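You operate a simulated robot arm through the tools that you are given. There is no shell and no other tool. Be economical: measure what you need, move in short steps, check, and stop when the job is done.

The job below is to be done with a simulated two-armed robot. You get a single attempt, and the scene is never put back.

## Task
Take the blue ladle from the top of the vice bench and leave it on top of the brown shut carton there. Put the 27.15 mm felt packer from the top of the assembly bench on top of the clear sample jug and the 29.60 mm felt packer on the low board of the fittings rack. Take the wiping pad from the top of the assembly bench and leave it on the top of the flat table. Put one of the rubber packers from the top of the assembly bench on top of the blue drip pot. Put the iron weight on the low board of the check rack. The order is free. Set down upright: wiping pad, iron weight.

Only the result counts: the job must be done as asked and must still hold three seconds after the hand-in. Knocking over, shifting, dropping, spilling or breaking anything else fails it.

## Robot
Two 7-joint arms with two-finger parallel grippers on one trunk, on a base that drives. Base frame: it is fixed to the floor where the robot stands at the start and does not move with it; the origin is under the middle of the robot, x ahead of it, y to its left, z up; the surface under the hand at the start is at about z = 85. Readings come in cm, degrees, newtons and seconds.
The left shoulder is at the start at [8, 13.1, 94.7], the right one opposite. With the tool pointing down near the work surface each hand reaches from about 40 to 86 cm from the robot's upright axis, wherever it stands, measured 20 degrees to its own side. Places, roughly: blue drip pot (7x7x9 cm) [-110, 270, 80]; clear sample jug (16x10x15 cm) [-10, 130, 90]; felt packer [-25, 150, 75]; iron weight (5x5x8 cm) [260, -330, 80]; ladle [75, 0, 100]; low board of the check rack [210, -210, 40]; low board of the fittings rack [30, 60, 40]; rubber packer [-75, 175, 75]; shut carton [100, -50, 100]; top of the flat table [-240, 430, 50]; wiping pad (8x6x9 cm) [-50, 130, 80]. Payload 1.57 kg a hand.
Tool frame (each hand has its own): the origin (TCP) lies between the finger pads and is the grasp point; the fingertips stand 3 cm ahead of it; z points along the fingers, y is the line along which they close. The gripper opens to 11 cm. The fingers are 2.4 cm wide and 1.2 cm thick; the gripper's body (4.8 by 11.2 cm) begins 7.8 cm behind the TCP.
Orientation is that of the tool frame in the base frame, as a unit quaternion [x, y, z, w]. With the fingers straight down and closing along the base's y, the tool's x points along the base's -x, its y along +y and its z along -z.

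## Interface
- The arms move only by the tool move_arm. It takes "left_plan", "right_plan" or both (then of equal length, played together; a hand with none holds still); each is a list of rows, each an object (a shift or turn left out is 0, a gripper value left out holds the last) with "linear": the shift along the base's x, y, z in units of 50 mm (1.0 is 50 mm), a list of three; "angular": the turn, a rotation vector about the base's x, y, z in units of 5 degrees (1.0 is 5 degrees), a list of three; "fingers": the closure in counts, from 0 (fully open) to 255 (shut). In form: [{"linear": [dx, dy, dz], "angular": [ax, ay, az], "fingers": fingers}, ...]. A call has 1 to 10 rows; each row shifts and turns the commanded pose from where the row before left it. A call with a number of a shift or a turn outside -1 to 1 is refused whole. A row lasts 0.2 s, in which the tool goes at most 5 cm and 8.6 degrees; a call with a longer step from one row to the next is refused whole, and so is a gripper value outside its range. Where a pose cannot be reached the arm comes as near as it can. A force on the tool above 40 N (or 10 N above the force at the start of the call, whichever is more), or a blocked arm, ends the call early, and 0.2 s more pass. The fingers move at their own pace (about 10.8 cm/s each) and stop on an object; they squeeze with about 38 N. The grip force told is the motor's: it shows also when the fingers shut on nothing. Time passes only in rows, and 0.2 s behind the last, so rows that do not move let the fingers close. The reply holds the time, the measured pose of the TCP, the force on the tool along the base axes, the opening and the grip force, in the units named above and with some noise, with the torque about the TCP (base axes, N m) and any sound that the robot's microphone picked up, and new pictures: "views" is both (left out), scene, wrist or none (wrist: the cameras of the hands that moved).
- Cameras (640 x 400 px; columns grow to the right, rows downward): "scene" is now at [-5.36, -1.47, 142.75]; the picture's right is [-0.18, -0.98, 0.00], its down [-0.51, 0.09, -0.85] and it looks along [0.84, -0.15, -0.52] (base axes); focal length 237 px, centre (320, 200). "left" rides on the left gripper at [7, -1.6, -14.1] in its tool frame; the picture's right is [0.23, 0.97, 0.00], its down [-0.86, 0.20, -0.48] and it looks along [-0.47, 0.11, 0.88] (tool axes); focal length 222 px, centre (320, 200). "right" rides on the right gripper at [7, 1.6, -14.1] in its tool frame; the picture's right is [-0.23, 0.97, 0.00], its down [-0.86, -0.20, -0.48] and it looks along [-0.47, -0.11, 0.88] (tool axes); focal length 222 px, centre (320, 200). There is no depth. A picture from a camera that has moved, and an enlarged one, comes with that camera's place and axes in the base frame and with its lens.
- roll_base(legs): drives the robot by 1 to 6 legs, each [ahead, left, turn to the left] in cm, cm and degrees, along the robot's own axes; the way and the turn of a leg run together, so that a leg with both is an arc; at most 150 cm and 180 degrees a leg. The arms and the cameras ride along, it lands a little off, and it stops where it bumps. It gives what a move gives, and a new picture of the scene camera.
- turn_head(pan, tilt): turns the head with the scene camera to pan (to the left, within 109 degrees either way) and tilt (down, from -29 to 69), counted from straight ahead of the robot. It gives what a move gives, and a new picture of the scene camera.
- zoom(camera, box): a new picture of the part [left, top, right, bottom] of that camera's present view, enlarged. The clock stands still meanwhile.
- close_job(): hands the job in; it is judged then, once.

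Go step by step. Nothing tells you exact positions but the pictures and the camera data: compare them with the known pose of the tool, close in by small moves and look again before you grip or let go. The budget is 186 turns and 260 pictures, counting those below and the enlarged ones. Unless the task says otherwise, let go and move clear before handing in, and close with one line.

The tools are called as a command line: name --argument value ..., lists and objects as JSON in quotes. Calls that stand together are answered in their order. move_arm: Moves the arms, as the interface text tells. Its arguments: {"type":"object","properties":{"left_plan":{"type":"array","items":{"type":"object","properties":{"linear":{"type":"array","items":{"type":"number"}},"angular":{"type":"array","items":{"type":"number"}},"fingers":{"type":"number"}}}},"right_plan":{"type":"array","items":{"type":"object","properties":{"linear":{"type":"array","items":{"type":"number"}},"angular":{"type":"array","items":{"type":"number"}},"fingers":{"type":"number"}}}},"views":{"type":"string","enum":["both","scene","wrist","none"]}},"required":[]} The other tools are called the same way: roll_base (legs) drives the base; turn_head (pan, tilt) turns the head that bears the scene camera; zoom (camera, box) takes an enlarged picture of a part of a camera's view; close_job () hands the job in.

At the start:

```text
time: 0.0
left_position: [48.89, 15.5, 131.31]
left_orientation: [0.0, 1.0, 0.001, 0.0]
left_force: [-0.7, 0.4, -0.2]
left_moment: [-0.01, 0.03, -0.02]
left_grip_width: 11.01
left_gripper_force: 0.0
right_position: [48.0, -34.43, 123.69]
right_orientation: [0.001, 1.0, 0.0, 0.0]
right_force: [-0.9, 0.7, 0.5]
right_moment: [-0.04, -0.03, 0.02]
right_grip_width: 11.0
right_gripper_force: 0.1
robot x, y, heading: [0.14, -0.17, 0.0]
head pan, tilt: [-10.4, 31.3]
```

scene: 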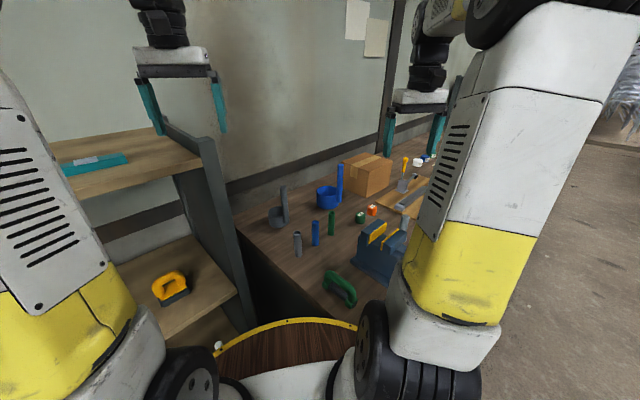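
right: 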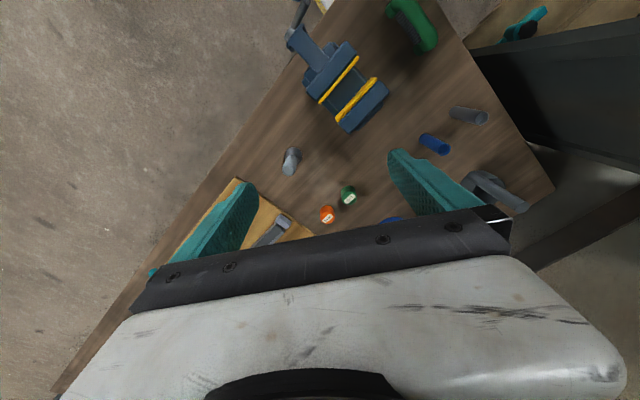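
left: 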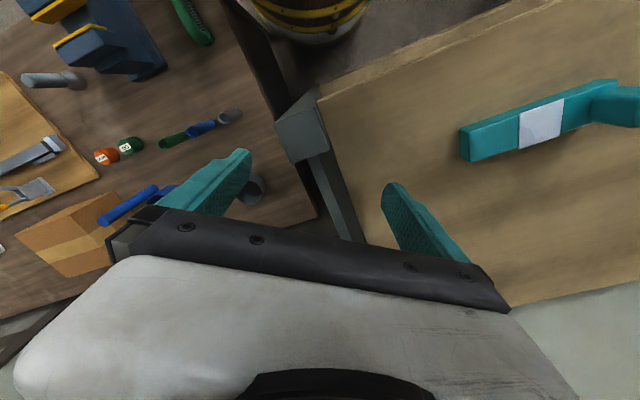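

I see the vice bench ahead with a blue ladle (cup with an upright handle), a grey ladle beside it and the brown carton. The fittings rack is on the left. I'll enlarge to measure.

zoom --camera "scene" --box '[230, 140, 440, 270]'

zoom --camera "left" --box '[0, 100, 320, 300]'

```text
3.05 times, centred on (335, 205) of scene
camera zoom: at [-5.36, -1.47, 142.75], right [-0.18, -0.98, 0.0], down [-0.51, 0.09, -0.85], along [0.84, -0.15, -0.52], focal length 722 px, centre (274, 185)
```

zoom: 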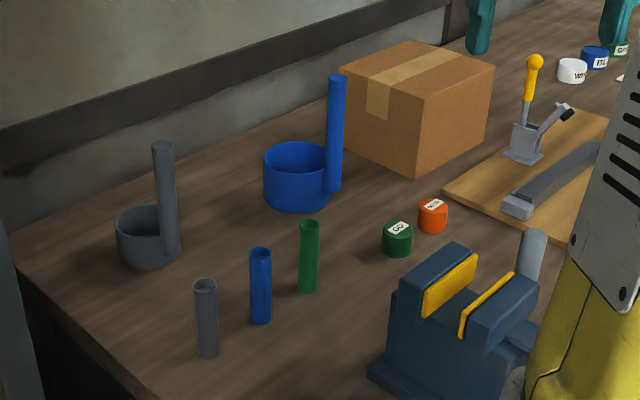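

```text
2.00 times, centred on (160, 200) of left
camera zoom: at [41.9, 13.83, 145.36], right [-0.23, 0.97, 0.0], down [0.86, 0.2, 0.48], along [0.47, 0.11, -0.88], focal length 444 px, centre (640, 200)
```

zoom: 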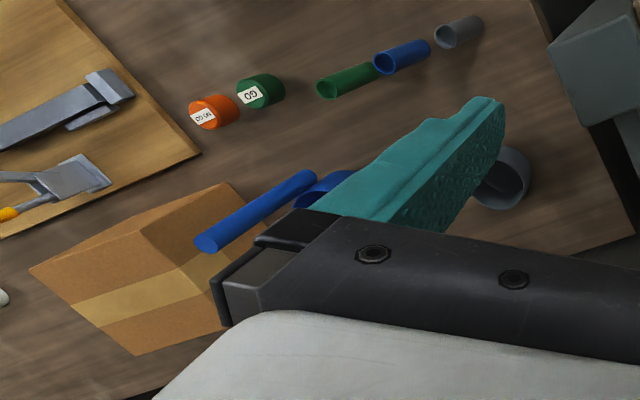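

The blue ladle stands at about (84.5, -22) with its handle at (84.4, -27), top z≈103.6. The carton top is centred near (99, -44) at z≈98. I need to know the bench's front edge, so I look down next.

turn_head --pan 0 --tilt 65

turn_head --pan 60 --tilt 40

turn_head --pan 105 --tilt 25

turn_head --pan -55 --tilt 25

```text
time: 1.0
left_position: [48.88, 15.37, 131.35]
left_orientation: [0.0, 1.0, 0.0, 0.0]
left_force: [0.3, -0.4, 0.0]
left_moment: [-0.01, 0.01, 0.03]
left_grip_width: 11.0
left_gripper_force: 0.1
right_position: [47.86, -34.44, 123.61]
right_orientation: [0.0, 1.0, 0.0, 0.0]
right_force: [-0.1, -0.1, 0.4]
right_moment: [0.03, 0.01, -0.01]
right_grip_width: 11.02
right_gripper_force: 0.1
robot x, y, heading: [-0.18, -0.14, 0.1]
head pan, tilt: [0.0, 65.0]
camera scene: at [-8.13, 0.16, 138.19], right [0.0, -1.0, 0.0], down [-0.91, 0.0, -0.42], along [0.42, 0.0, -0.91], focal length 237 px, centre (320, 200)
```

scene: 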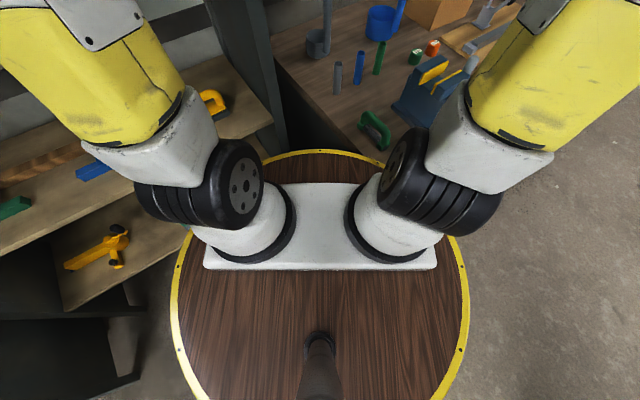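

```text
time: 2.3
left_position: [48.88, 15.29, 131.22]
left_orientation: [0.0, 1.0, 0.0, 0.0]
left_force: [0.0, -0.1, 0.2]
left_moment: [-0.03, 0.02, 0.0]
left_grip_width: 11.01
left_gripper_force: 0.1
right_position: [47.9, -34.49, 123.54]
right_orientation: [0.001, 1.0, 0.0, -0.001]
right_force: [0.6, 0.8, 0.3]
right_moment: [-0.01, -0.02, -0.02]
right_grip_width: 11.0
right_gripper_force: 0.0
robot x, y, heading: [0.13, 0.36, 0.3]
head pan, tilt: [60.0, 40.0]
camera scene: at [-9.95, 7.52, 141.41], right [0.87, -0.5, 0.0], down [-0.32, -0.56, -0.77], along [0.38, 0.66, -0.64], focal length 237 px, centre (320, 200)
```

scene: 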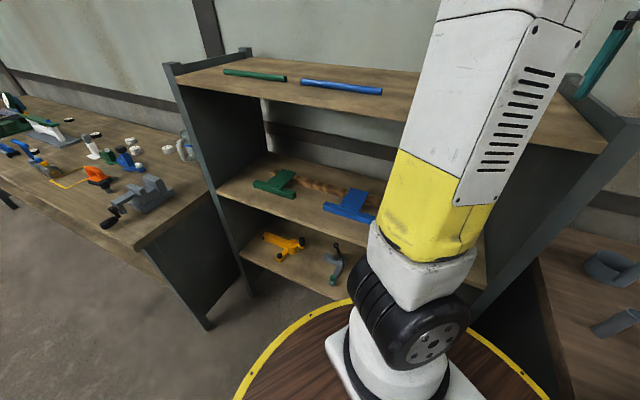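

```text
time: 3.4
left_position: [48.81, 15.36, 131.17]
left_orientation: [0.002, 1.0, 0.0, -0.001]
left_force: [0.1, -0.2, -0.6]
left_moment: [0.01, 0.01, 0.01]
left_grip_width: 11.0
left_gripper_force: 0.1
right_position: [47.88, -34.57, 123.54]
right_orientation: [0.0, 1.0, 0.0, 0.0]
right_force: [-0.5, 0.2, 1.2]
right_moment: [0.0, 0.0, 0.0]
right_grip_width: 11.03
right_gripper_force: 0.0
robot x, y, heading: [-0.21, 0.04, 0.2]
head pan, tilt: [105.0, 25.0]
camera scene: at [-16.58, 9.06, 143.75], right [0.97, 0.26, 0.0], down [0.11, -0.41, -0.91], along [-0.23, 0.88, -0.42], focal length 237 px, centre (320, 200)
```

scene: 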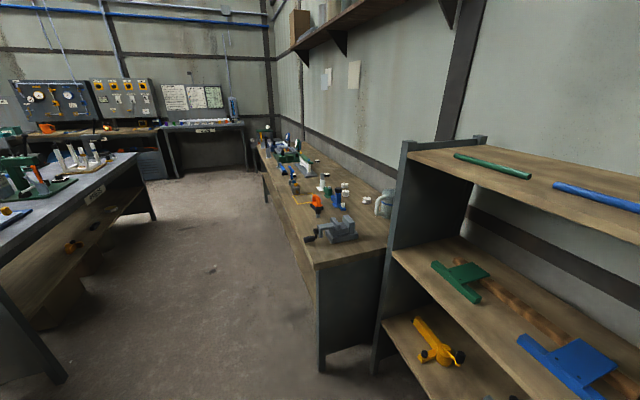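

```text
time: 5.9
left_position: [48.88, 15.32, 131.29]
left_orientation: [0.0, 1.0, -0.001, 0.0]
left_force: [0.3, -0.3, 0.1]
left_moment: [0.02, -0.01, -0.02]
left_grip_width: 10.99
left_gripper_force: 0.1
right_position: [47.94, -34.47, 123.48]
right_orientation: [0.0, 1.0, -0.001, 0.0]
right_force: [0.2, -0.4, 0.1]
right_moment: [0.0, -0.01, 0.0]
right_grip_width: 11.01
right_gripper_force: 0.1
robot x, y, heading: [-0.38, 0.3, -0.1]
head pan, tilt: [-55.0, 25.0]
camera scene: at [-8.92, -7.39, 143.75], right [-0.82, -0.57, 0.0], down [-0.24, 0.35, -0.91], along [0.52, -0.74, -0.42], focal length 237 px, centre (320, 200)
```

scene: 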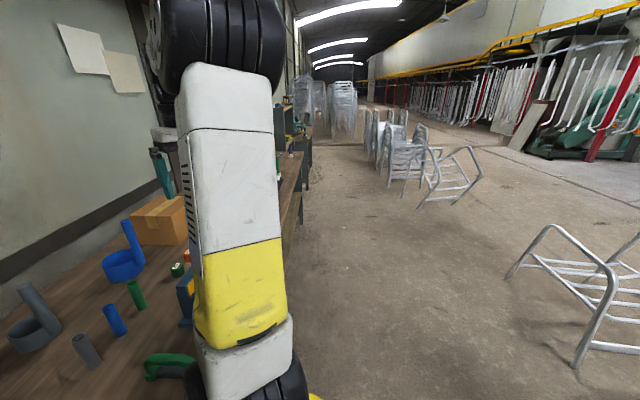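

The wall and bench run about 35° off my heading, and the bench's front-left corner is just ahead of the base. I'll back off, turn left to face the bench, then slide right until I'm opposite the ladle and the carton.

roll_base --legs '[[-30, -24, 0], [0, 0, 35], [0, -76, 0]]'

turn_head --pan 0 --tilt 40

```text
time: 13.7
left_position: [45.13, -47.03, 131.32]
left_orientation: [-0.294, 0.956, 0.0, 0.0]
left_force: [0.2, 0.1, -0.1]
left_moment: [-0.01, 0.01, 0.02]
left_grip_width: 11.03
left_gripper_force: 0.0
right_position: [72.52, -88.78, 123.56]
right_orientation: [-0.294, 0.956, 0.0, -0.001]
right_force: [-0.5, 0.8, 0.1]
right_moment: [-0.01, 0.0, 0.0]
right_grip_width: 11.02
right_gripper_force: 0.1
robot x, y, heading: [13.35, -87.08, 34.3]
head pan, tilt: [-55.0, 25.0]
camera scene: at [10.23, -98.13, 143.75], right [-0.35, -0.94, 0.0], down [-0.4, 0.15, -0.91], along [0.85, -0.32, -0.42], focal length 237 px, centre (320, 200)
```

scene: 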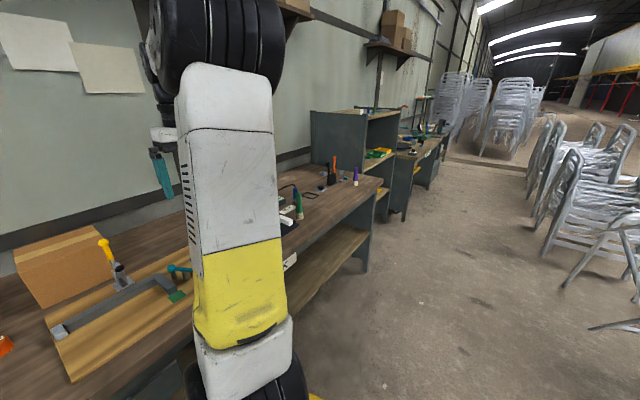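

```text
time: 14.9
left_position: [45.1, -46.94, 131.32]
left_orientation: [-0.295, 0.956, 0.0, 0.0]
left_force: [-0.8, 0.6, 1.0]
left_moment: [0.0, -0.02, 0.0]
left_grip_width: 11.02
left_gripper_force: 0.1
right_position: [72.45, -88.73, 123.63]
right_orientation: [-0.295, 0.956, 0.0, 0.0]
right_force: [0.0, 0.2, -0.6]
right_moment: [0.02, 0.02, 0.0]
right_grip_width: 11.02
right_gripper_force: 0.1
robot x, y, heading: [13.62, -86.91, 34.3]
head pan, tilt: [0.0, 40.0]
camera scene: at [8.65, -90.09, 141.42], right [0.56, -0.83, 0.0], down [-0.53, -0.36, -0.77], along [0.63, 0.43, -0.64], focal length 237 px, centre (320, 200)
```

scene: 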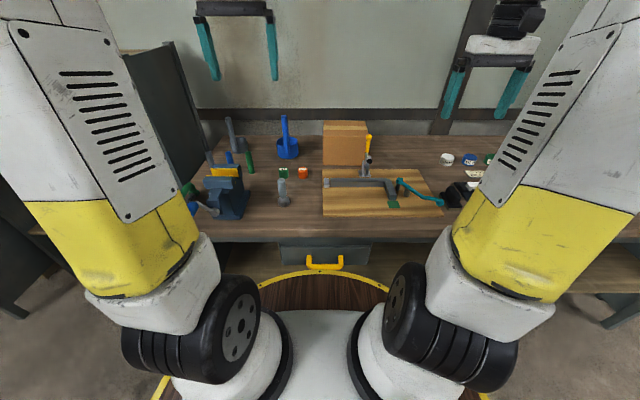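

The base is now square to the bench, so I'll measure more finely here.

zoom --camera "scene" --box '[200, 100, 440, 250]'

```text
2.67 times, centred on (320, 175) of scene
camera zoom: at [8.65, -90.09, 141.42], right [0.56, -0.83, 0.0], down [-0.53, -0.36, -0.77], along [0.63, 0.43, -0.64], focal length 631 px, centre (320, 267)
```

zoom: 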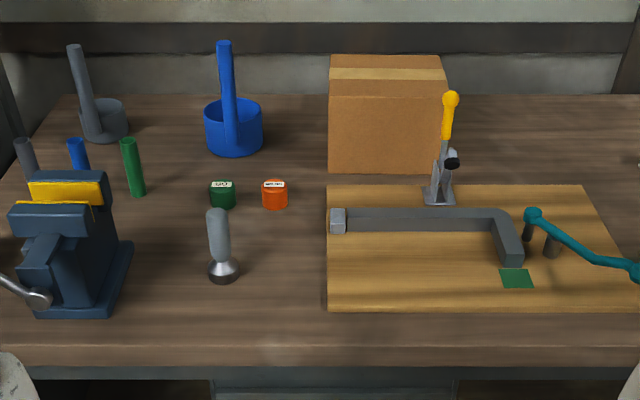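

Triangulating the two views puts the ladle handle at about (78, -25) with its top at z≈106. The carton top centre is about (97.4, -42) at z≈98.7. I'll drive closer, then bring the right hand over the handle.

roll_base --legs '[[12, 9, 0]]'

```text
time: 16.3
left_position: [50.12, -32.56, 131.39]
left_orientation: [-0.294, 0.956, 0.0, 0.0]
left_force: [0.6, 0.3, 0.2]
left_moment: [-0.01, 0.02, 0.05]
left_grip_width: 11.0
left_gripper_force: 0.0
right_position: [77.56, -74.48, 123.6]
right_orientation: [-0.294, 0.956, 0.0, 0.0]
right_force: [0.2, -0.2, -0.5]
right_moment: [0.02, 0.0, 0.0]
right_grip_width: 11.02
right_gripper_force: 0.1
robot x, y, heading: [18.41, -73.08, 34.2]
head pan, tilt: [0.0, 40.0]
camera scene: at [13.78, -75.76, 141.41], right [0.56, -0.83, 0.0], down [-0.53, -0.36, -0.77], along [0.63, 0.43, -0.64], focal length 237 px, centre (320, 200)
```

scene: 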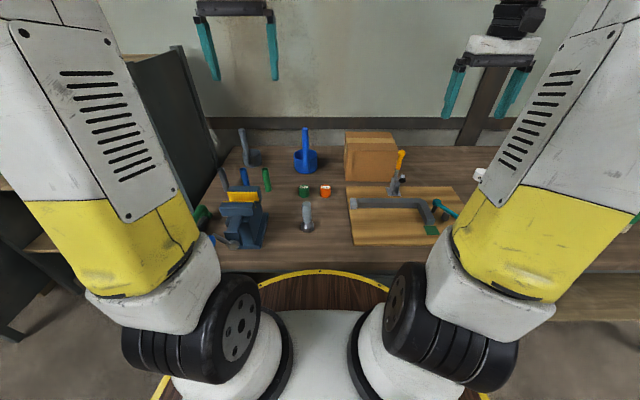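

Next I move the right hand toward the handle, turning it so the fingers close along the line from handle to cup.

move_arm --right_plan '[{"linear": [0, 0.9, 0], "angular": [0, 0, 1]}, {"linear": [0, 0.9, 0], "angular": [0, 0, 1]}, {"linear": [0, 0.9, 0], "angular": [0, 0, 1]}, {"linear": [0, 0.9, 0], "angular": [0, 0, 1]}, {"linear": [0, 0.9, 0], "angular": [0, 0, 1]}, {"linear": [0, 0.9, 0], "angular": [0, 0, 1]}, {"linear": [0, 0.9, 0], "angular": [0, 0, 1]}, {"linear": [0, 0.9, 0], "angular": [0, 0, 1]}, {"linear": [0, 0.9, 0], "angular": [0, 0, 1]}, {"linear": [0, 0.4, 0], "angular": [0, 0, 1]}]' --views "none"

move_arm --right_plan '[{"angular": [0, 0, 1]}, {"angular": [0, 0, 1]}, {"angular": [0, 0, 1]}, {"angular": [0, 0, 1]}, {"angular": [0, 0, 1]}, {"angular": [0, 0, 1]}, {"angular": [0, 0, 1]}, {"angular": [0, 0, 1]}]'

```text
time: 18.5
left_position: [50.19, -32.72, 131.32]
left_orientation: [-0.295, 0.956, 0.0, 0.0]
left_force: [0.9, -0.9, 0.2]
left_moment: [0.02, 0.0, -0.01]
left_grip_width: 10.99
left_gripper_force: 0.1
right_position: [76.9, -34.0, 123.59]
right_orientation: [-0.671, 0.741, 0.0, 0.0]
right_force: [0.4, -0.2, 0.2]
right_moment: [0.04, -0.03, -0.03]
right_grip_width: 10.98
right_gripper_force: 0.2
right hand out of reach, approached as far as the arm can: row 9, 10
robot x, y, heading: [18.67, -72.79, 34.3]
head pan, tilt: [0.0, 40.0]
```

```text
time: 20.3
left_position: [50.21, -32.62, 131.28]
left_orientation: [-0.294, 0.956, 0.0, 0.001]
left_force: [-0.6, -0.3, 0.1]
left_moment: [0.0, -0.01, -0.01]
left_grip_width: 10.98
left_gripper_force: 0.0
right_position: [77.01, -34.02, 123.44]
right_orientation: [0.884, -0.467, 0.0, 0.0]
right_force: [-0.8, 0.3, 0.3]
right_moment: [-0.04, -0.01, 0.02]
right_grip_width: 10.97
right_gripper_force: 0.1
robot x, y, heading: [18.62, -72.63, 34.2]
head pan, tilt: [0.0, 40.0]
camera scene: at [13.79, -75.74, 141.42], right [0.56, -0.83, 0.0], down [-0.53, -0.36, -0.77], along [0.63, 0.43, -0.64], focal length 237 px, centre (320, 200)
camera right: at [79.53, -40.8, 137.59], right [-0.93, -0.36, 0.0], down [-0.32, 0.82, 0.48], along [-0.17, 0.45, -0.88], focal length 222 px, centre (320, 200)
```

scene: 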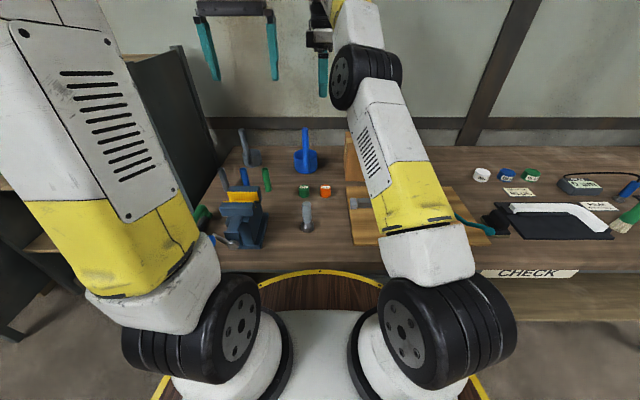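
right: 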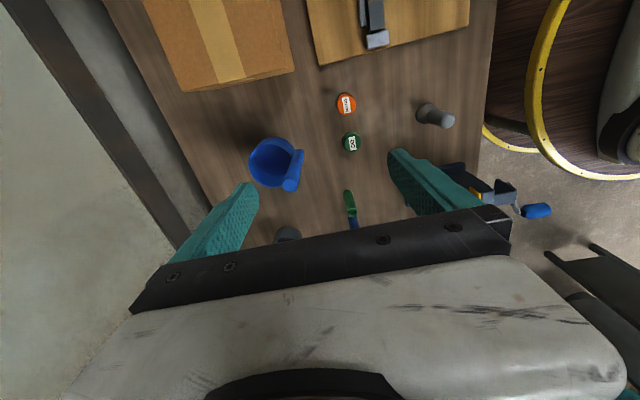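

The arm is short of reach at this height, so I'll edge the base slightly closer.

roll_base --legs '[[3.5, 4, 0]]'

```text
time: 21.3
left_position: [50.91, -27.25, 131.35]
left_orientation: [-0.295, 0.955, 0.0, 0.0]
left_force: [-0.3, -0.1, -0.3]
left_moment: [0.01, 0.0, -0.04]
left_grip_width: 11.02
left_gripper_force: 0.0
right_position: [77.57, -28.73, 123.48]
right_orientation: [0.884, -0.467, 0.001, 0.0]
right_force: [-0.1, -0.2, -0.8]
right_moment: [0.03, 0.0, -0.03]
right_grip_width: 11.0
right_gripper_force: 0.0
robot x, y, heading: [19.32, -67.28, 34.5]
head pan, tilt: [0.0, 40.0]
camera scene: at [14.42, -70.4, 141.42], right [0.56, -0.83, 0.0], down [-0.53, -0.36, -0.77], along [0.63, 0.43, -0.64], focal length 237 px, centre (320, 200)
```

scene: 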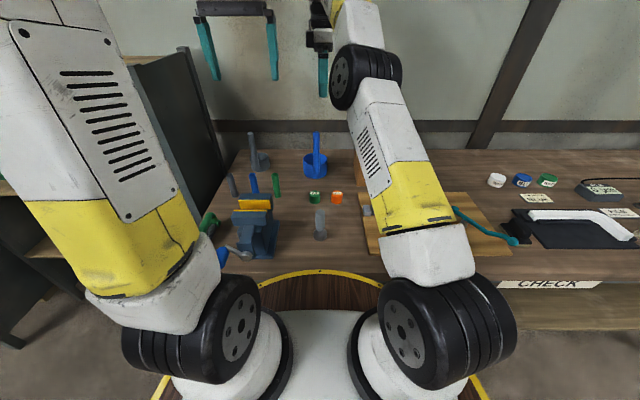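

move_arm --right_plan '[{"linear": [0.06, 0.35, -0.6]}, {"linear": [0.06, 0.35, -0.9]}, {}]' --views "wrist"

```text
time: 22.1
left_position: [50.86, -27.26, 131.37]
left_orientation: [-0.295, 0.956, 0.0, 0.0]
left_force: [0.0, 0.1, -0.4]
left_moment: [-0.01, -0.04, -0.03]
left_grip_width: 10.98
left_gripper_force: 0.1
right_position: [78.13, -25.13, 115.85]
right_orientation: [0.884, -0.467, 0.0, 0.0]
right_force: [0.2, 0.8, -0.4]
right_moment: [0.02, 0.01, 0.0]
right_grip_width: 11.02
right_gripper_force: 0.0
robot x, y, heading: [19.17, -67.45, 34.1]
head pan, tilt: [0.0, 40.0]
camera right: at [80.71, -31.79, 129.96], right [-0.93, -0.36, 0.0], down [-0.32, 0.82, 0.48], along [-0.17, 0.45, -0.88], focal length 222 px, centre (320, 200)
```

right: 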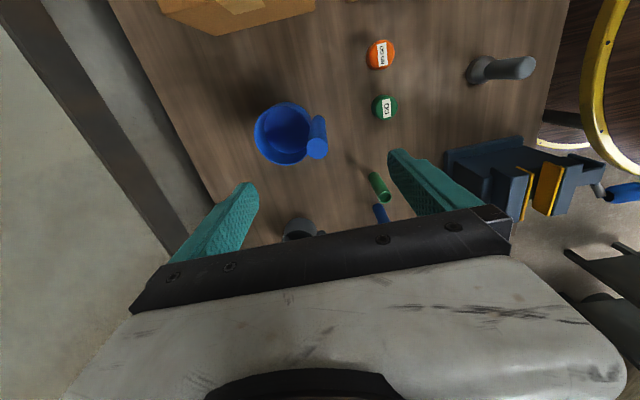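

The handle top sits at about (78.6, -25.5). I'll descend around it.

move_arm --right_plan '[{"linear": [0.1, -0.08, -0.8]}, {"linear": [0, 0, -0.8]}, {"linear": [0, 0, -0.8]}, {"linear": [0, 0, -0.8]}, {}]'

```text
time: 23.3
left_position: [50.9, -27.22, 131.28]
left_orientation: [-0.295, 0.955, 0.0, 0.0]
left_force: [-0.1, -0.2, 1.0]
left_moment: [-0.01, 0.01, 0.0]
left_grip_width: 10.99
left_gripper_force: 0.0
right_position: [78.87, -25.52, 100.04]
right_orientation: [0.884, -0.467, 0.0, 0.0]
right_force: [0.8, -0.3, -0.6]
right_moment: [0.0, -0.05, -0.01]
right_grip_width: 11.0
right_gripper_force: 0.1
robot x, y, heading: [19.05, -67.56, 34.5]
head pan, tilt: [0.0, 40.0]
camera scene: at [14.43, -70.38, 141.42], right [0.56, -0.83, 0.0], down [-0.53, -0.36, -0.77], along [0.63, 0.43, -0.64], focal length 237 px, centre (320, 200)
camera right: at [81.33, -32.28, 114.25], right [-0.93, -0.36, 0.0], down [-0.32, 0.82, 0.48], along [-0.17, 0.45, -0.88], focal length 222 px, centre (320, 200)
```

scene: 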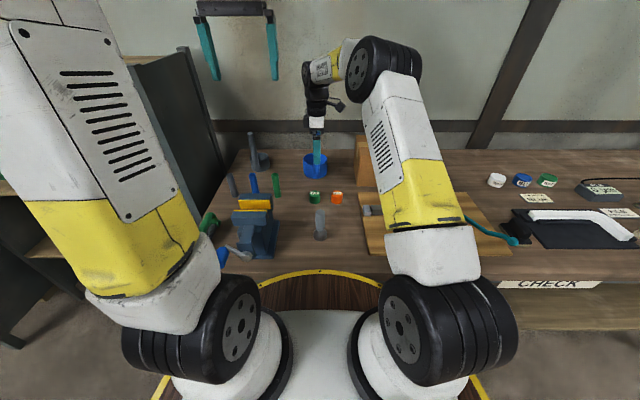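
right: 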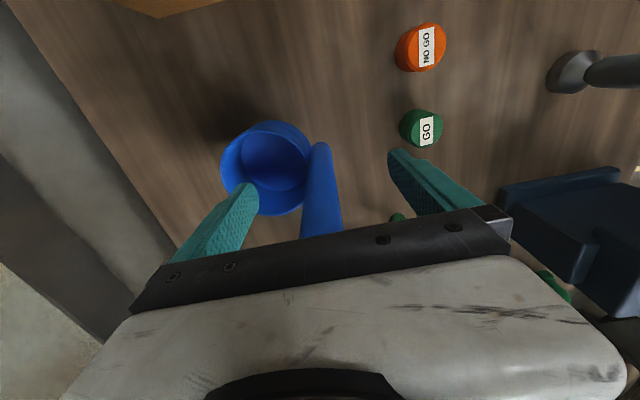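

move_arm --right_plan '[{"fingers": 255}, {"fingers": 255}, {"fingers": 255}, {"fingers": 255}]' --views "wrist"

```text
time: 24.3
left_position: [50.87, -27.29, 131.36]
left_orientation: [-0.295, 0.955, 0.001, 0.0]
left_force: [0.4, -0.2, 0.1]
left_moment: [0.01, -0.03, 0.0]
left_grip_width: 10.99
left_gripper_force: 0.0
right_position: [78.9, -25.5, 100.14]
right_orientation: [0.884, -0.467, 0.0, 0.0]
right_force: [-0.9, 0.6, -0.2]
right_moment: [-0.03, 0.05, 0.02]
right_grip_width: 2.35
right_gripper_force: 36.1
robot x, y, heading: [19.34, -67.54, 34.5]
head pan, tilt: [0.0, 40.0]
camera right: at [81.34, -32.28, 114.26], right [-0.93, -0.36, 0.0], down [-0.32, 0.82, 0.48], along [-0.17, 0.45, -0.88], focal length 222 px, centre (320, 200)
```

right: 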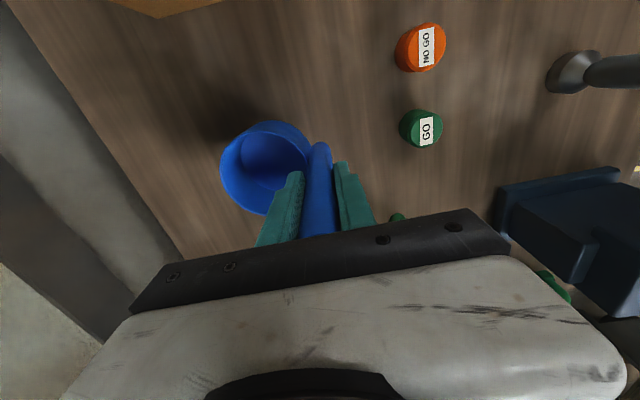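

move_arm --right_plan '[{"linear": [0, 0, 0.5]}, {"linear": [0, 0, 0.7]}, {"linear": [0, 0, 0.7]}, {"linear": [0, 0, 0.7]}, {"linear": [0, 0, 0.7]}, {}]'

```text
time: 25.7
left_position: [50.96, -27.31, 131.34]
left_orientation: [-0.295, 0.955, 0.0, -0.001]
left_force: [-0.3, 0.5, -0.3]
left_moment: [-0.02, 0.01, 0.01]
left_grip_width: 11.01
left_gripper_force: 0.1
right_position: [78.79, -25.49, 116.43]
right_orientation: [0.884, -0.467, 0.0, 0.0]
right_force: [-0.4, -0.6, -2.1]
right_moment: [-0.08, 0.09, 0.01]
right_grip_width: 2.32
right_gripper_force: 35.5
robot x, y, heading: [19.06, -67.49, 34.3]
head pan, tilt: [0.0, 40.0]
camera scene: at [14.43, -70.37, 141.42], right [0.56, -0.83, 0.0], down [-0.53, -0.36, -0.77], along [0.63, 0.43, -0.64], focal length 237 px, centre (320, 200)
camera right: at [81.28, -32.31, 130.66], right [-0.93, -0.36, 0.0], down [-0.32, 0.82, 0.48], along [-0.17, 0.45, -0.88], focal length 222 px, centre (320, 200)
```

scene: 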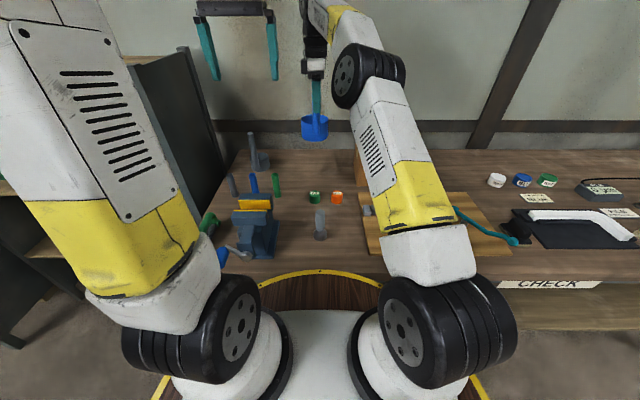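
right: 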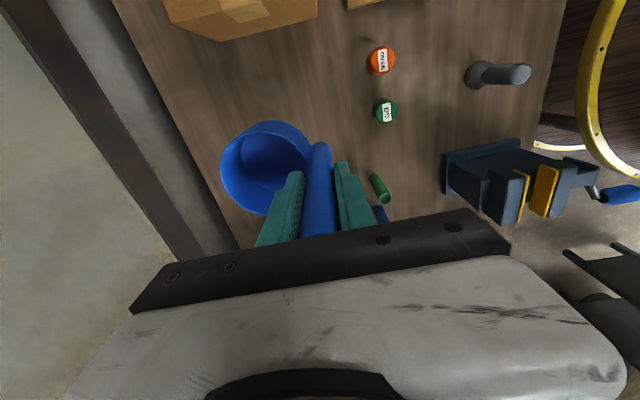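

The ladle is lifted and level, so I carry it over the carton.

move_arm --right_plan '[{"linear": [0.45, -0.65, 0.05]}, {"linear": [0.45, -0.65, 0]}, {"linear": [0.45, -0.65, 0]}, {"linear": [0.45, -0.65, 0]}, {"linear": [0.45, -0.65, 0]}, {"linear": [0.4, -0.65, 0]}, {}]'

```text
time: 27.3
left_position: [50.95, -27.23, 131.24]
left_orientation: [-0.295, 0.955, 0.0, -0.001]
left_force: [1.1, -0.7, 0.6]
left_moment: [-0.01, 0.02, 0.0]
left_grip_width: 10.99
left_gripper_force: 0.0
right_position: [91.88, -45.24, 116.75]
right_orientation: [0.884, -0.467, 0.0, 0.0]
right_force: [0.2, 0.0, -2.5]
right_moment: [-0.07, 0.1, 0.01]
right_grip_width: 2.33
right_gripper_force: 35.3
robot x, y, heading: [19.36, -67.87, 34.4]
head pan, tilt: [0.0, 40.0]
camera scene: at [14.44, -70.39, 141.42], right [0.56, -0.83, 0.0], down [-0.53, -0.36, -0.77], along [0.63, 0.43, -0.64], focal length 237 px, centre (320, 200)
camera right: at [94.36, -51.87, 131.05], right [-0.93, -0.36, 0.0], down [-0.32, 0.82, 0.48], along [-0.17, 0.45, -0.88], focal length 222 px, centre (320, 200)
```

scene: 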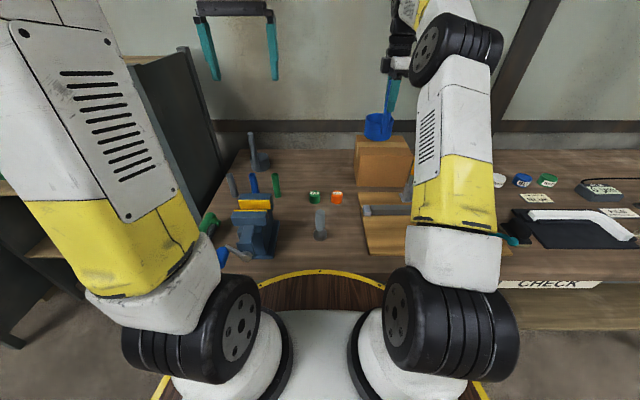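
right: 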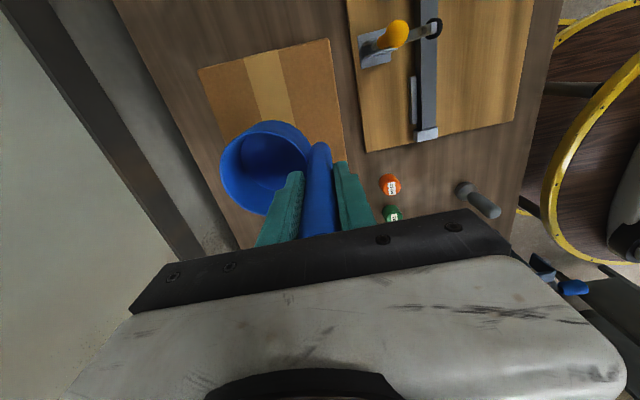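

move_arm --right_plan '[{"linear": [0.02, -0.12, -0.3]}, {"linear": [0, 0, -0.16]}, {"linear": [0, 0, -0.08]}, {}]'

```text
time: 28.3
left_position: [50.86, -27.19, 131.31]
left_orientation: [-0.295, 0.956, 0.0, -0.001]
left_force: [0.7, 1.2, 0.3]
left_moment: [-0.01, 0.05, 0.01]
left_grip_width: 10.97
left_gripper_force: 0.1
right_position: [91.79, -45.68, 114.08]
right_orientation: [0.884, -0.467, 0.0, -0.001]
right_force: [-0.3, 0.6, 0.7]
right_moment: [-0.04, 0.03, 0.0]
right_grip_width: 2.36
right_gripper_force: 35.5
robot x, y, heading: [19.38, -67.5, 34.1]
head pan, tilt: [0.0, 40.0]
camera scene: at [14.43, -70.39, 141.42], right [0.56, -0.83, 0.0], down [-0.53, -0.36, -0.77], along [0.63, 0.43, -0.64], focal length 237 px, centre (320, 200)
camera right: at [94.45, -52.44, 128.25], right [-0.93, -0.36, 0.0], down [-0.32, 0.82, 0.48], along [-0.17, 0.45, -0.88], focal length 222 px, centre (320, 200)
```

scene: 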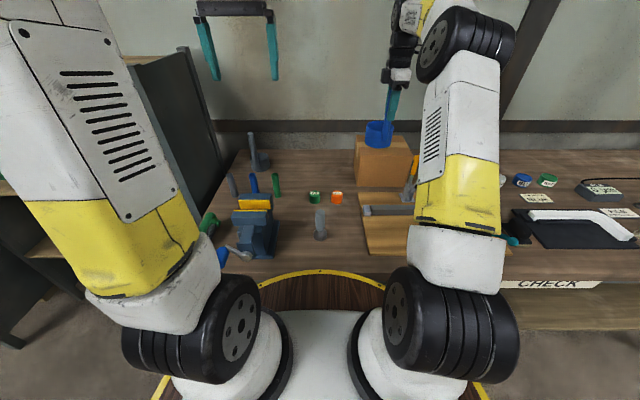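
right: 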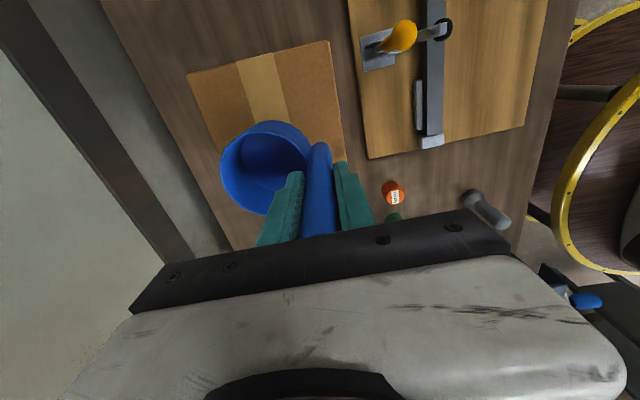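

Force shows the ladle resting on the carton, so I release it and rise.

move_arm --right_plan '[{"linear": [0, 0, -0.02], "fingers": 100}, {"fingers": 100}, {"linear": [0, 0, 0.5]}, {"linear": [0, 0, 0.7]}, {"linear": [0, 0, 0.7]}, {"linear": [0, 0, 0.3]}]'

```text
time: 29.7
left_position: [50.83, -27.35, 131.34]
left_orientation: [-0.295, 0.955, 0.0, -0.001]
left_force: [0.2, -0.6, 0.5]
left_moment: [0.03, -0.01, -0.01]
left_grip_width: 11.01
left_gripper_force: 0.1
right_position: [91.77, -45.83, 122.05]
right_orientation: [0.884, -0.467, 0.0, 0.0]
right_force: [-0.7, -0.3, 0.0]
right_moment: [0.01, -0.02, -0.01]
right_grip_width: 6.69
right_gripper_force: 0.0
right hand out of reach, approached as far as the arm can: row 5, 6
robot x, y, heading: [19.26, -67.35, 34.4]
head pan, tilt: [0.0, 40.0]
camera scene: at [14.43, -70.4, 141.42], right [0.56, -0.83, 0.0], down [-0.53, -0.36, -0.77], along [0.63, 0.43, -0.64], focal length 237 px, centre (320, 200)
camera right: at [94.33, -52.59, 136.2], right [-0.93, -0.36, 0.0], down [-0.32, 0.82, 0.48], along [-0.17, 0.45, -0.88], focal length 222 px, centre (320, 200)
```

scene: 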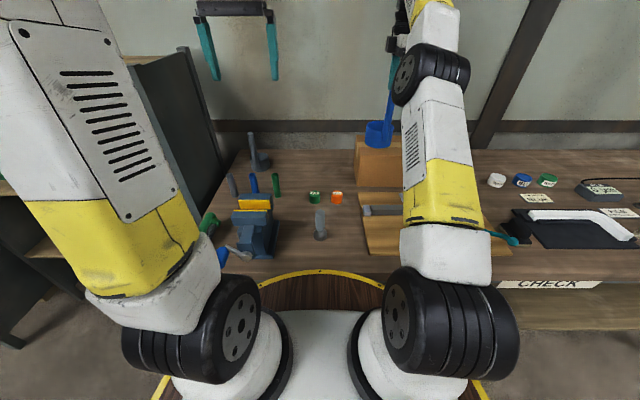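
right: 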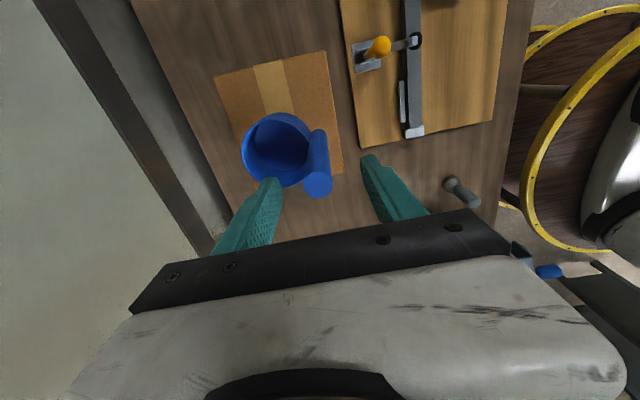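

The ladle stands on the carton. Upward reach is exhausted, so I slide the fingers sideways off the handle top.

move_arm --right_plan '[{"linear": [-0.3, 0.44, 0.05]}, {"linear": [-0.3, 0.44, 0.1]}, {"linear": [-0.3, 0.44, 0.3]}, {"linear": [-0.4, 0, 0.3]}, {"linear": [-0.8, -0.5, 0]}, {"linear": [-0.8, -0.5, 0]}, {"linear": [-0.8, -0.5, 0]}]' --views "none"

turn_head --pan -10 --tilt 35

```text
time: 31.3
left_position: [50.83, -27.31, 131.3]
left_orientation: [-0.295, 0.955, 0.0, 0.001]
left_force: [-0.3, 0.3, -0.6]
left_moment: [-0.03, 0.0, -0.01]
left_grip_width: 11.02
left_gripper_force: 0.0
right_position: [74.23, -48.22, 124.57]
right_orientation: [0.884, -0.467, 0.0, 0.0]
right_force: [0.2, 0.1, -1.2]
right_moment: [0.0, 0.02, 0.0]
right_grip_width: 6.71
right_gripper_force: 0.1
right hand out of reach, approached as far as the arm can: row 3
robot x, y, heading: [19.5, -67.77, 34.2]
head pan, tilt: [0.0, 40.0]
```

```text
time: 32.0
left_position: [50.74, -27.19, 131.31]
left_orientation: [-0.294, 0.956, 0.001, -0.001]
left_force: [-0.8, -0.1, 0.5]
left_moment: [0.02, 0.01, 0.02]
left_grip_width: 11.0
left_gripper_force: 0.1
right_position: [74.22, -48.22, 124.62]
right_orientation: [0.884, -0.467, 0.0, 0.0]
right_force: [-0.1, 0.3, 0.6]
right_moment: [0.01, -0.02, 0.01]
right_grip_width: 6.69
right_gripper_force: 0.0
robot x, y, heading: [19.35, -67.44, 34.2]
head pan, tilt: [-10.0, 35.0]
camera scene: at [15.42, -71.55, 142.17], right [0.41, -0.91, 0.0], down [-0.52, -0.24, -0.82], along [0.75, 0.34, -0.57], focal length 237 px, centre (320, 200)
```

scene: 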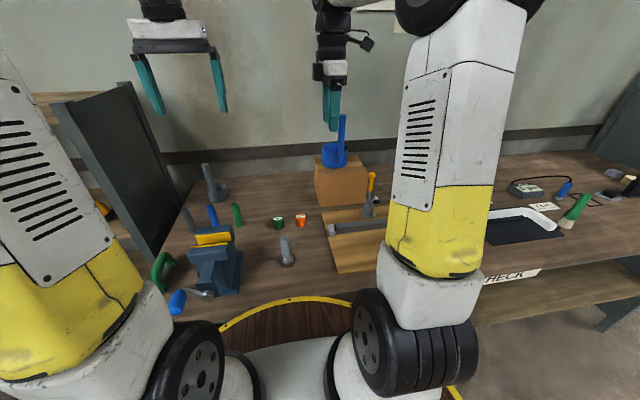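

The ladle is done. Now I go along the wall to the right for the iron weight and the check rack, backing off first.

roll_base --legs '[[-45, 0, 0], [0, -140, 0]]'

turn_head --pan -45 --tilt 25

```text
time: 41.5
left_position: [94.58, -172.53, 131.22]
left_orientation: [-0.289, 0.957, -0.001, 0.0]
left_force: [0.0, 0.0, -0.1]
left_moment: [-0.01, 0.01, -0.02]
left_grip_width: 10.99
left_gripper_force: 0.1
right_position: [117.67, -193.78, 124.56]
right_orientation: [0.881, -0.472, 0.001, 0.0]
right_force: [-0.8, 0.1, -0.1]
right_moment: [0.04, 0.03, 0.0]
right_grip_width: 6.68
right_gripper_force: 0.0
robot x, y, heading: [62.64, -212.14, 33.6]
head pan, tilt: [-10.0, 35.0]
camera scene: at [58.61, -216.46, 142.17], right [0.4, -0.92, 0.0], down [-0.53, -0.23, -0.82], along [0.75, 0.33, -0.57], focal length 237 px, centre (320, 200)
```

scene: 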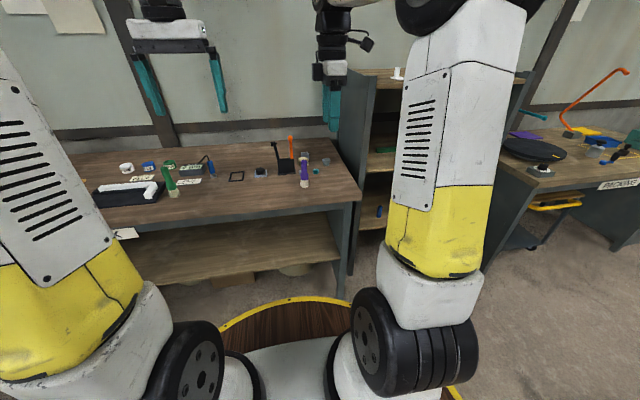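

```text
time: 42.5
left_position: [94.66, -172.65, 131.37]
left_orientation: [-0.289, 0.957, 0.0, 0.0]
left_force: [0.4, 0.2, -0.2]
left_moment: [0.01, 0.04, -0.01]
left_grip_width: 10.98
left_gripper_force: 0.0
right_position: [117.72, -193.85, 124.71]
right_orientation: [0.881, -0.473, 0.0, 0.001]
right_force: [0.6, 0.0, 0.7]
right_moment: [0.03, -0.01, -0.02]
right_grip_width: 6.71
right_gripper_force: 0.0
robot x, y, heading: [62.74, -212.53, 33.6]
head pan, tilt: [-45.0, 25.0]
camera scene: at [59.57, -221.8, 143.75], right [-0.2, -0.98, 0.0], down [-0.41, 0.08, -0.91], along [0.89, -0.18, -0.42], focal length 237 px, centre (320, 200)
```

scene: 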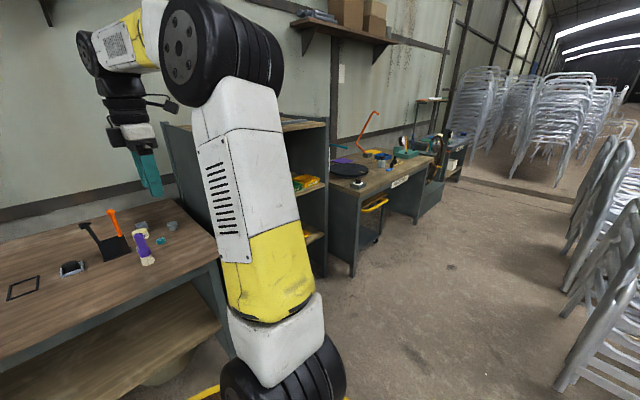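

The check rack stands between this bench and a packing bench further right. The weight should be on the packing bench, so I carry on along the wall.

roll_base --legs '[[5, 0, 1], [0, -145, 0]]'

turn_head --pan -35 --tilt 32

```text
time: 50.2
left_position: [179.51, -290.5, 131.32]
left_orientation: [-0.284, 0.959, 0.0, -0.001]
left_force: [-0.3, 0.5, -0.4]
left_moment: [-0.02, 0.01, 0.0]
left_grip_width: 10.99
left_gripper_force: 0.1
right_position: [202.3, -312.0, 124.57]
right_orientation: [0.879, -0.477, -0.001, 0.0]
right_force: [0.3, 0.1, 0.0]
right_moment: [-0.04, -0.02, 0.04]
right_grip_width: 6.7
right_gripper_force: 0.0
robot x, y, heading: [146.86, -329.84, 32.9]
head pan, tilt: [-45.0, 25.0]
camera scene: at [143.96, -339.35, 143.75], right [-0.21, -0.98, 0.0], down [-0.41, 0.09, -0.91], along [0.89, -0.19, -0.42], focal length 237 px, centre (320, 200)
```

scene: 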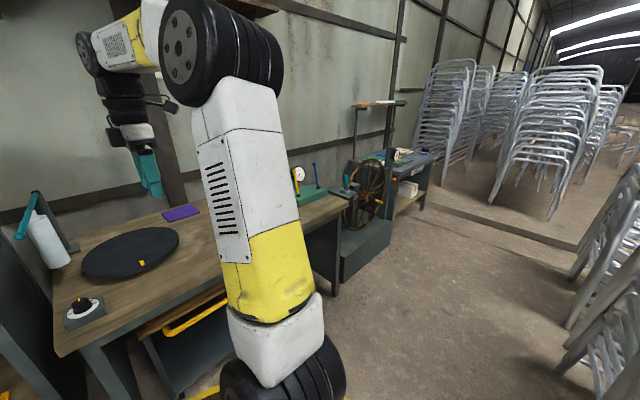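

```text
time: 50.9
left_position: [179.55, -290.52, 131.25]
left_orientation: [-0.285, 0.959, 0.0, 0.0]
left_force: [-0.3, -0.6, -0.2]
left_moment: [-0.01, -0.03, 0.01]
left_grip_width: 10.99
left_gripper_force: 0.1
right_position: [202.48, -311.95, 124.61]
right_orientation: [0.879, -0.477, 0.0, -0.001]
right_force: [0.1, -1.2, -0.4]
right_moment: [0.01, -0.02, 0.0]
right_grip_width: 6.68
right_gripper_force: 0.1
robot x, y, heading: [146.66, -329.91, 33.1]
head pan, tilt: [-35.0, 32.0]
camera scene: at [143.91, -337.75, 142.64], right [-0.04, -1.0, 0.0], down [-0.53, 0.02, -0.85], along [0.85, -0.03, -0.53], focal length 237 px, centre (320, 200)
```

scene: 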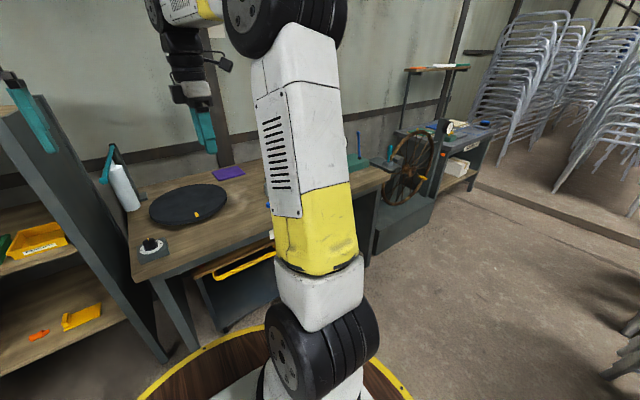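

The right arm blocks the view of the bench, so I shift a bit further and look straight ahead.

roll_base --legs '[[0, -40, 1]]'

turn_head --pan 0 --tilt 32

```text
time: 53.4
left_position: [200.95, -323.48, 131.21]
left_orientation: [-0.294, 0.956, 0.001, 0.0]
left_force: [-0.6, -0.5, 0.6]
left_moment: [-0.01, 0.0, 0.0]
left_grip_width: 10.98
left_gripper_force: 0.2
right_position: [224.43, -344.47, 124.68]
right_orientation: [0.884, -0.468, 0.0, -0.001]
right_force: [0.9, -0.4, -0.9]
right_moment: [-0.04, 0.03, 0.03]
right_grip_width: 6.71
right_gripper_force: 0.0
robot x, y, heading: [169.36, -363.64, 34.2]
head pan, tilt: [-35.0, 32.0]
camera scene: at [166.37, -371.42, 142.64], right [-0.02, -1.0, 0.0], down [-0.53, 0.01, -0.85], along [0.85, -0.01, -0.53], focal length 237 px, centre (320, 200)
```

scene: 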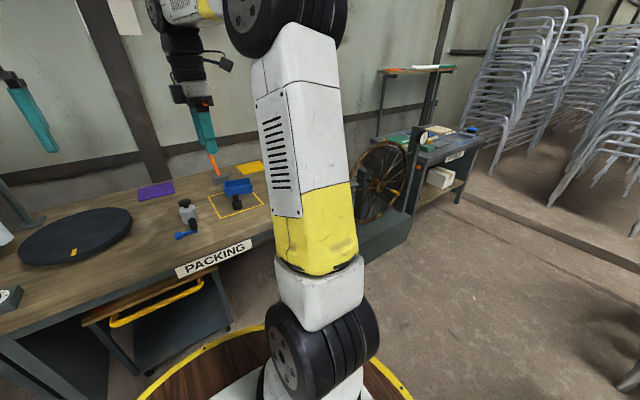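

```text
time: 54.4
left_position: [200.99, -323.49, 131.34]
left_orientation: [-0.294, 0.956, 0.001, 0.0]
left_force: [0.5, -0.2, 0.6]
left_moment: [-0.01, 0.03, -0.01]
left_grip_width: 11.0
left_gripper_force: 0.1
right_position: [224.25, -344.53, 124.72]
right_orientation: [0.884, -0.468, 0.0, 0.0]
right_force: [-0.3, 0.1, -0.7]
right_moment: [0.01, -0.01, -0.01]
right_grip_width: 6.71
right_gripper_force: 0.0
robot x, y, heading: [169.42, -363.23, 33.8]
head pan, tilt: [0.0, 32.0]
camera scene: at [164.84, -366.28, 142.64], right [0.56, -0.83, 0.0], down [-0.44, -0.3, -0.85], along [0.7, 0.48, -0.53], focal length 237 px, centre (320, 200)
```

scene: 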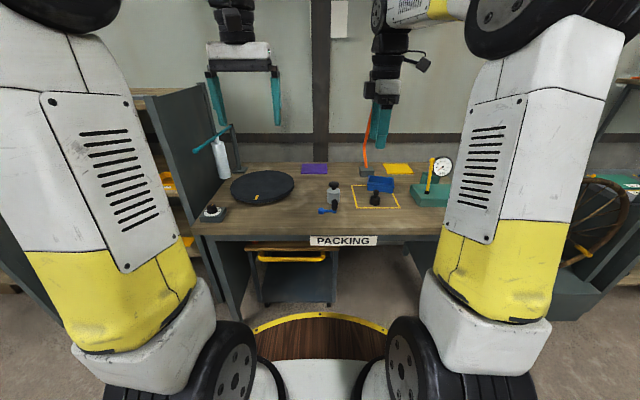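

zoom --camera "scene" --box '[190, 120, 470, 260]'

```text
2.29 times, centred on (330, 190) of scene
camera zoom: at [164.84, -366.28, 142.64], right [0.56, -0.83, 0.0], down [-0.44, -0.3, -0.85], along [0.7, 0.48, -0.53], focal length 541 px, centre (297, 223)
```

zoom: 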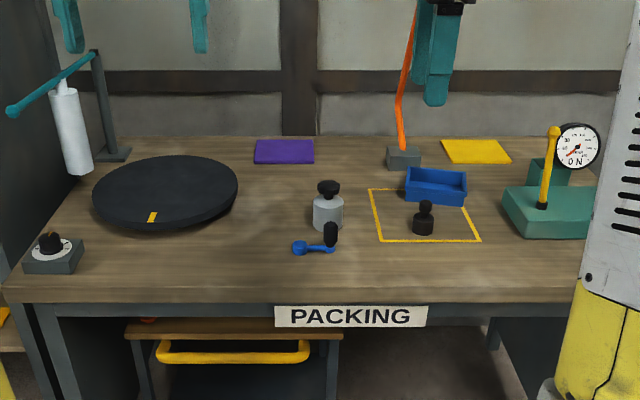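

zoom --camera "scene" --box '[310, 165, 410, 225]'

```text
6.40 times, centred on (360, 195) of scene
camera zoom: at [164.84, -366.28, 142.64], right [0.56, -0.83, 0.0], down [-0.44, -0.3, -0.85], along [0.7, 0.48, -0.53], focal length 1515 px, centre (64, 232)
```

zoom: 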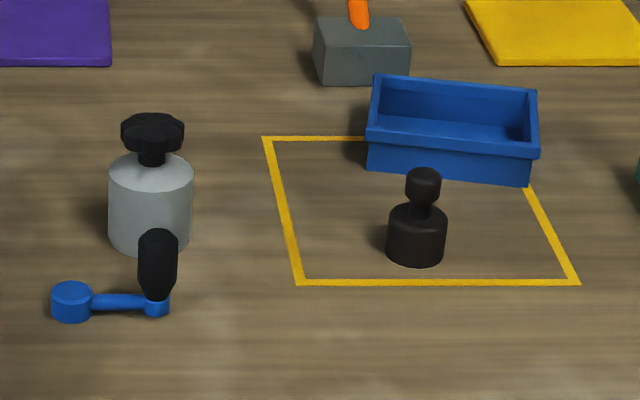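

The small black weight in the yellow square is the iron weight; the grey one with a star knob is bigger. I'll inspect the check rack before choosing a grip.

turn_head --pan 60 --tilt 35

```text
time: 55.7
left_position: [201.01, -323.45, 131.36]
left_orientation: [-0.294, 0.956, 0.0, 0.0]
left_force: [0.4, -0.6, -0.3]
left_moment: [-0.02, 0.01, 0.0]
left_grip_width: 11.0
left_gripper_force: 0.1
right_position: [224.38, -344.55, 124.59]
right_orientation: [0.884, -0.467, 0.0, 0.0]
right_force: [-0.3, 0.0, -0.3]
right_moment: [0.0, -0.01, 0.03]
right_grip_width: 6.68
right_gripper_force: 0.1
robot x, y, heading: [169.36, -363.6, 34.0]
head pan, tilt: [60.0, 35.0]
camera scene: at [156.79, -362.51, 142.17], right [1.0, 0.07, 0.0], down [0.04, -0.57, -0.82], along [-0.06, 0.82, -0.57], focal length 237 px, centre (320, 200)
```

scene: 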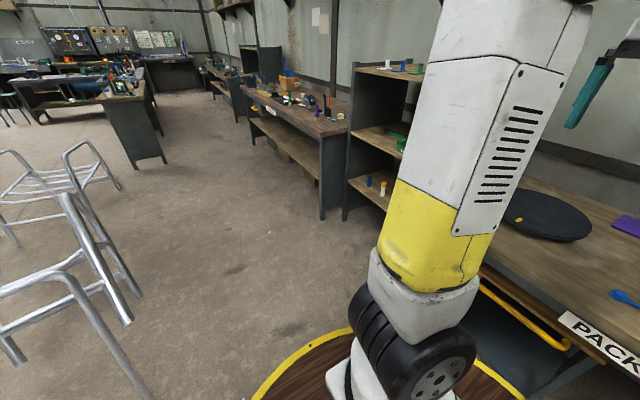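

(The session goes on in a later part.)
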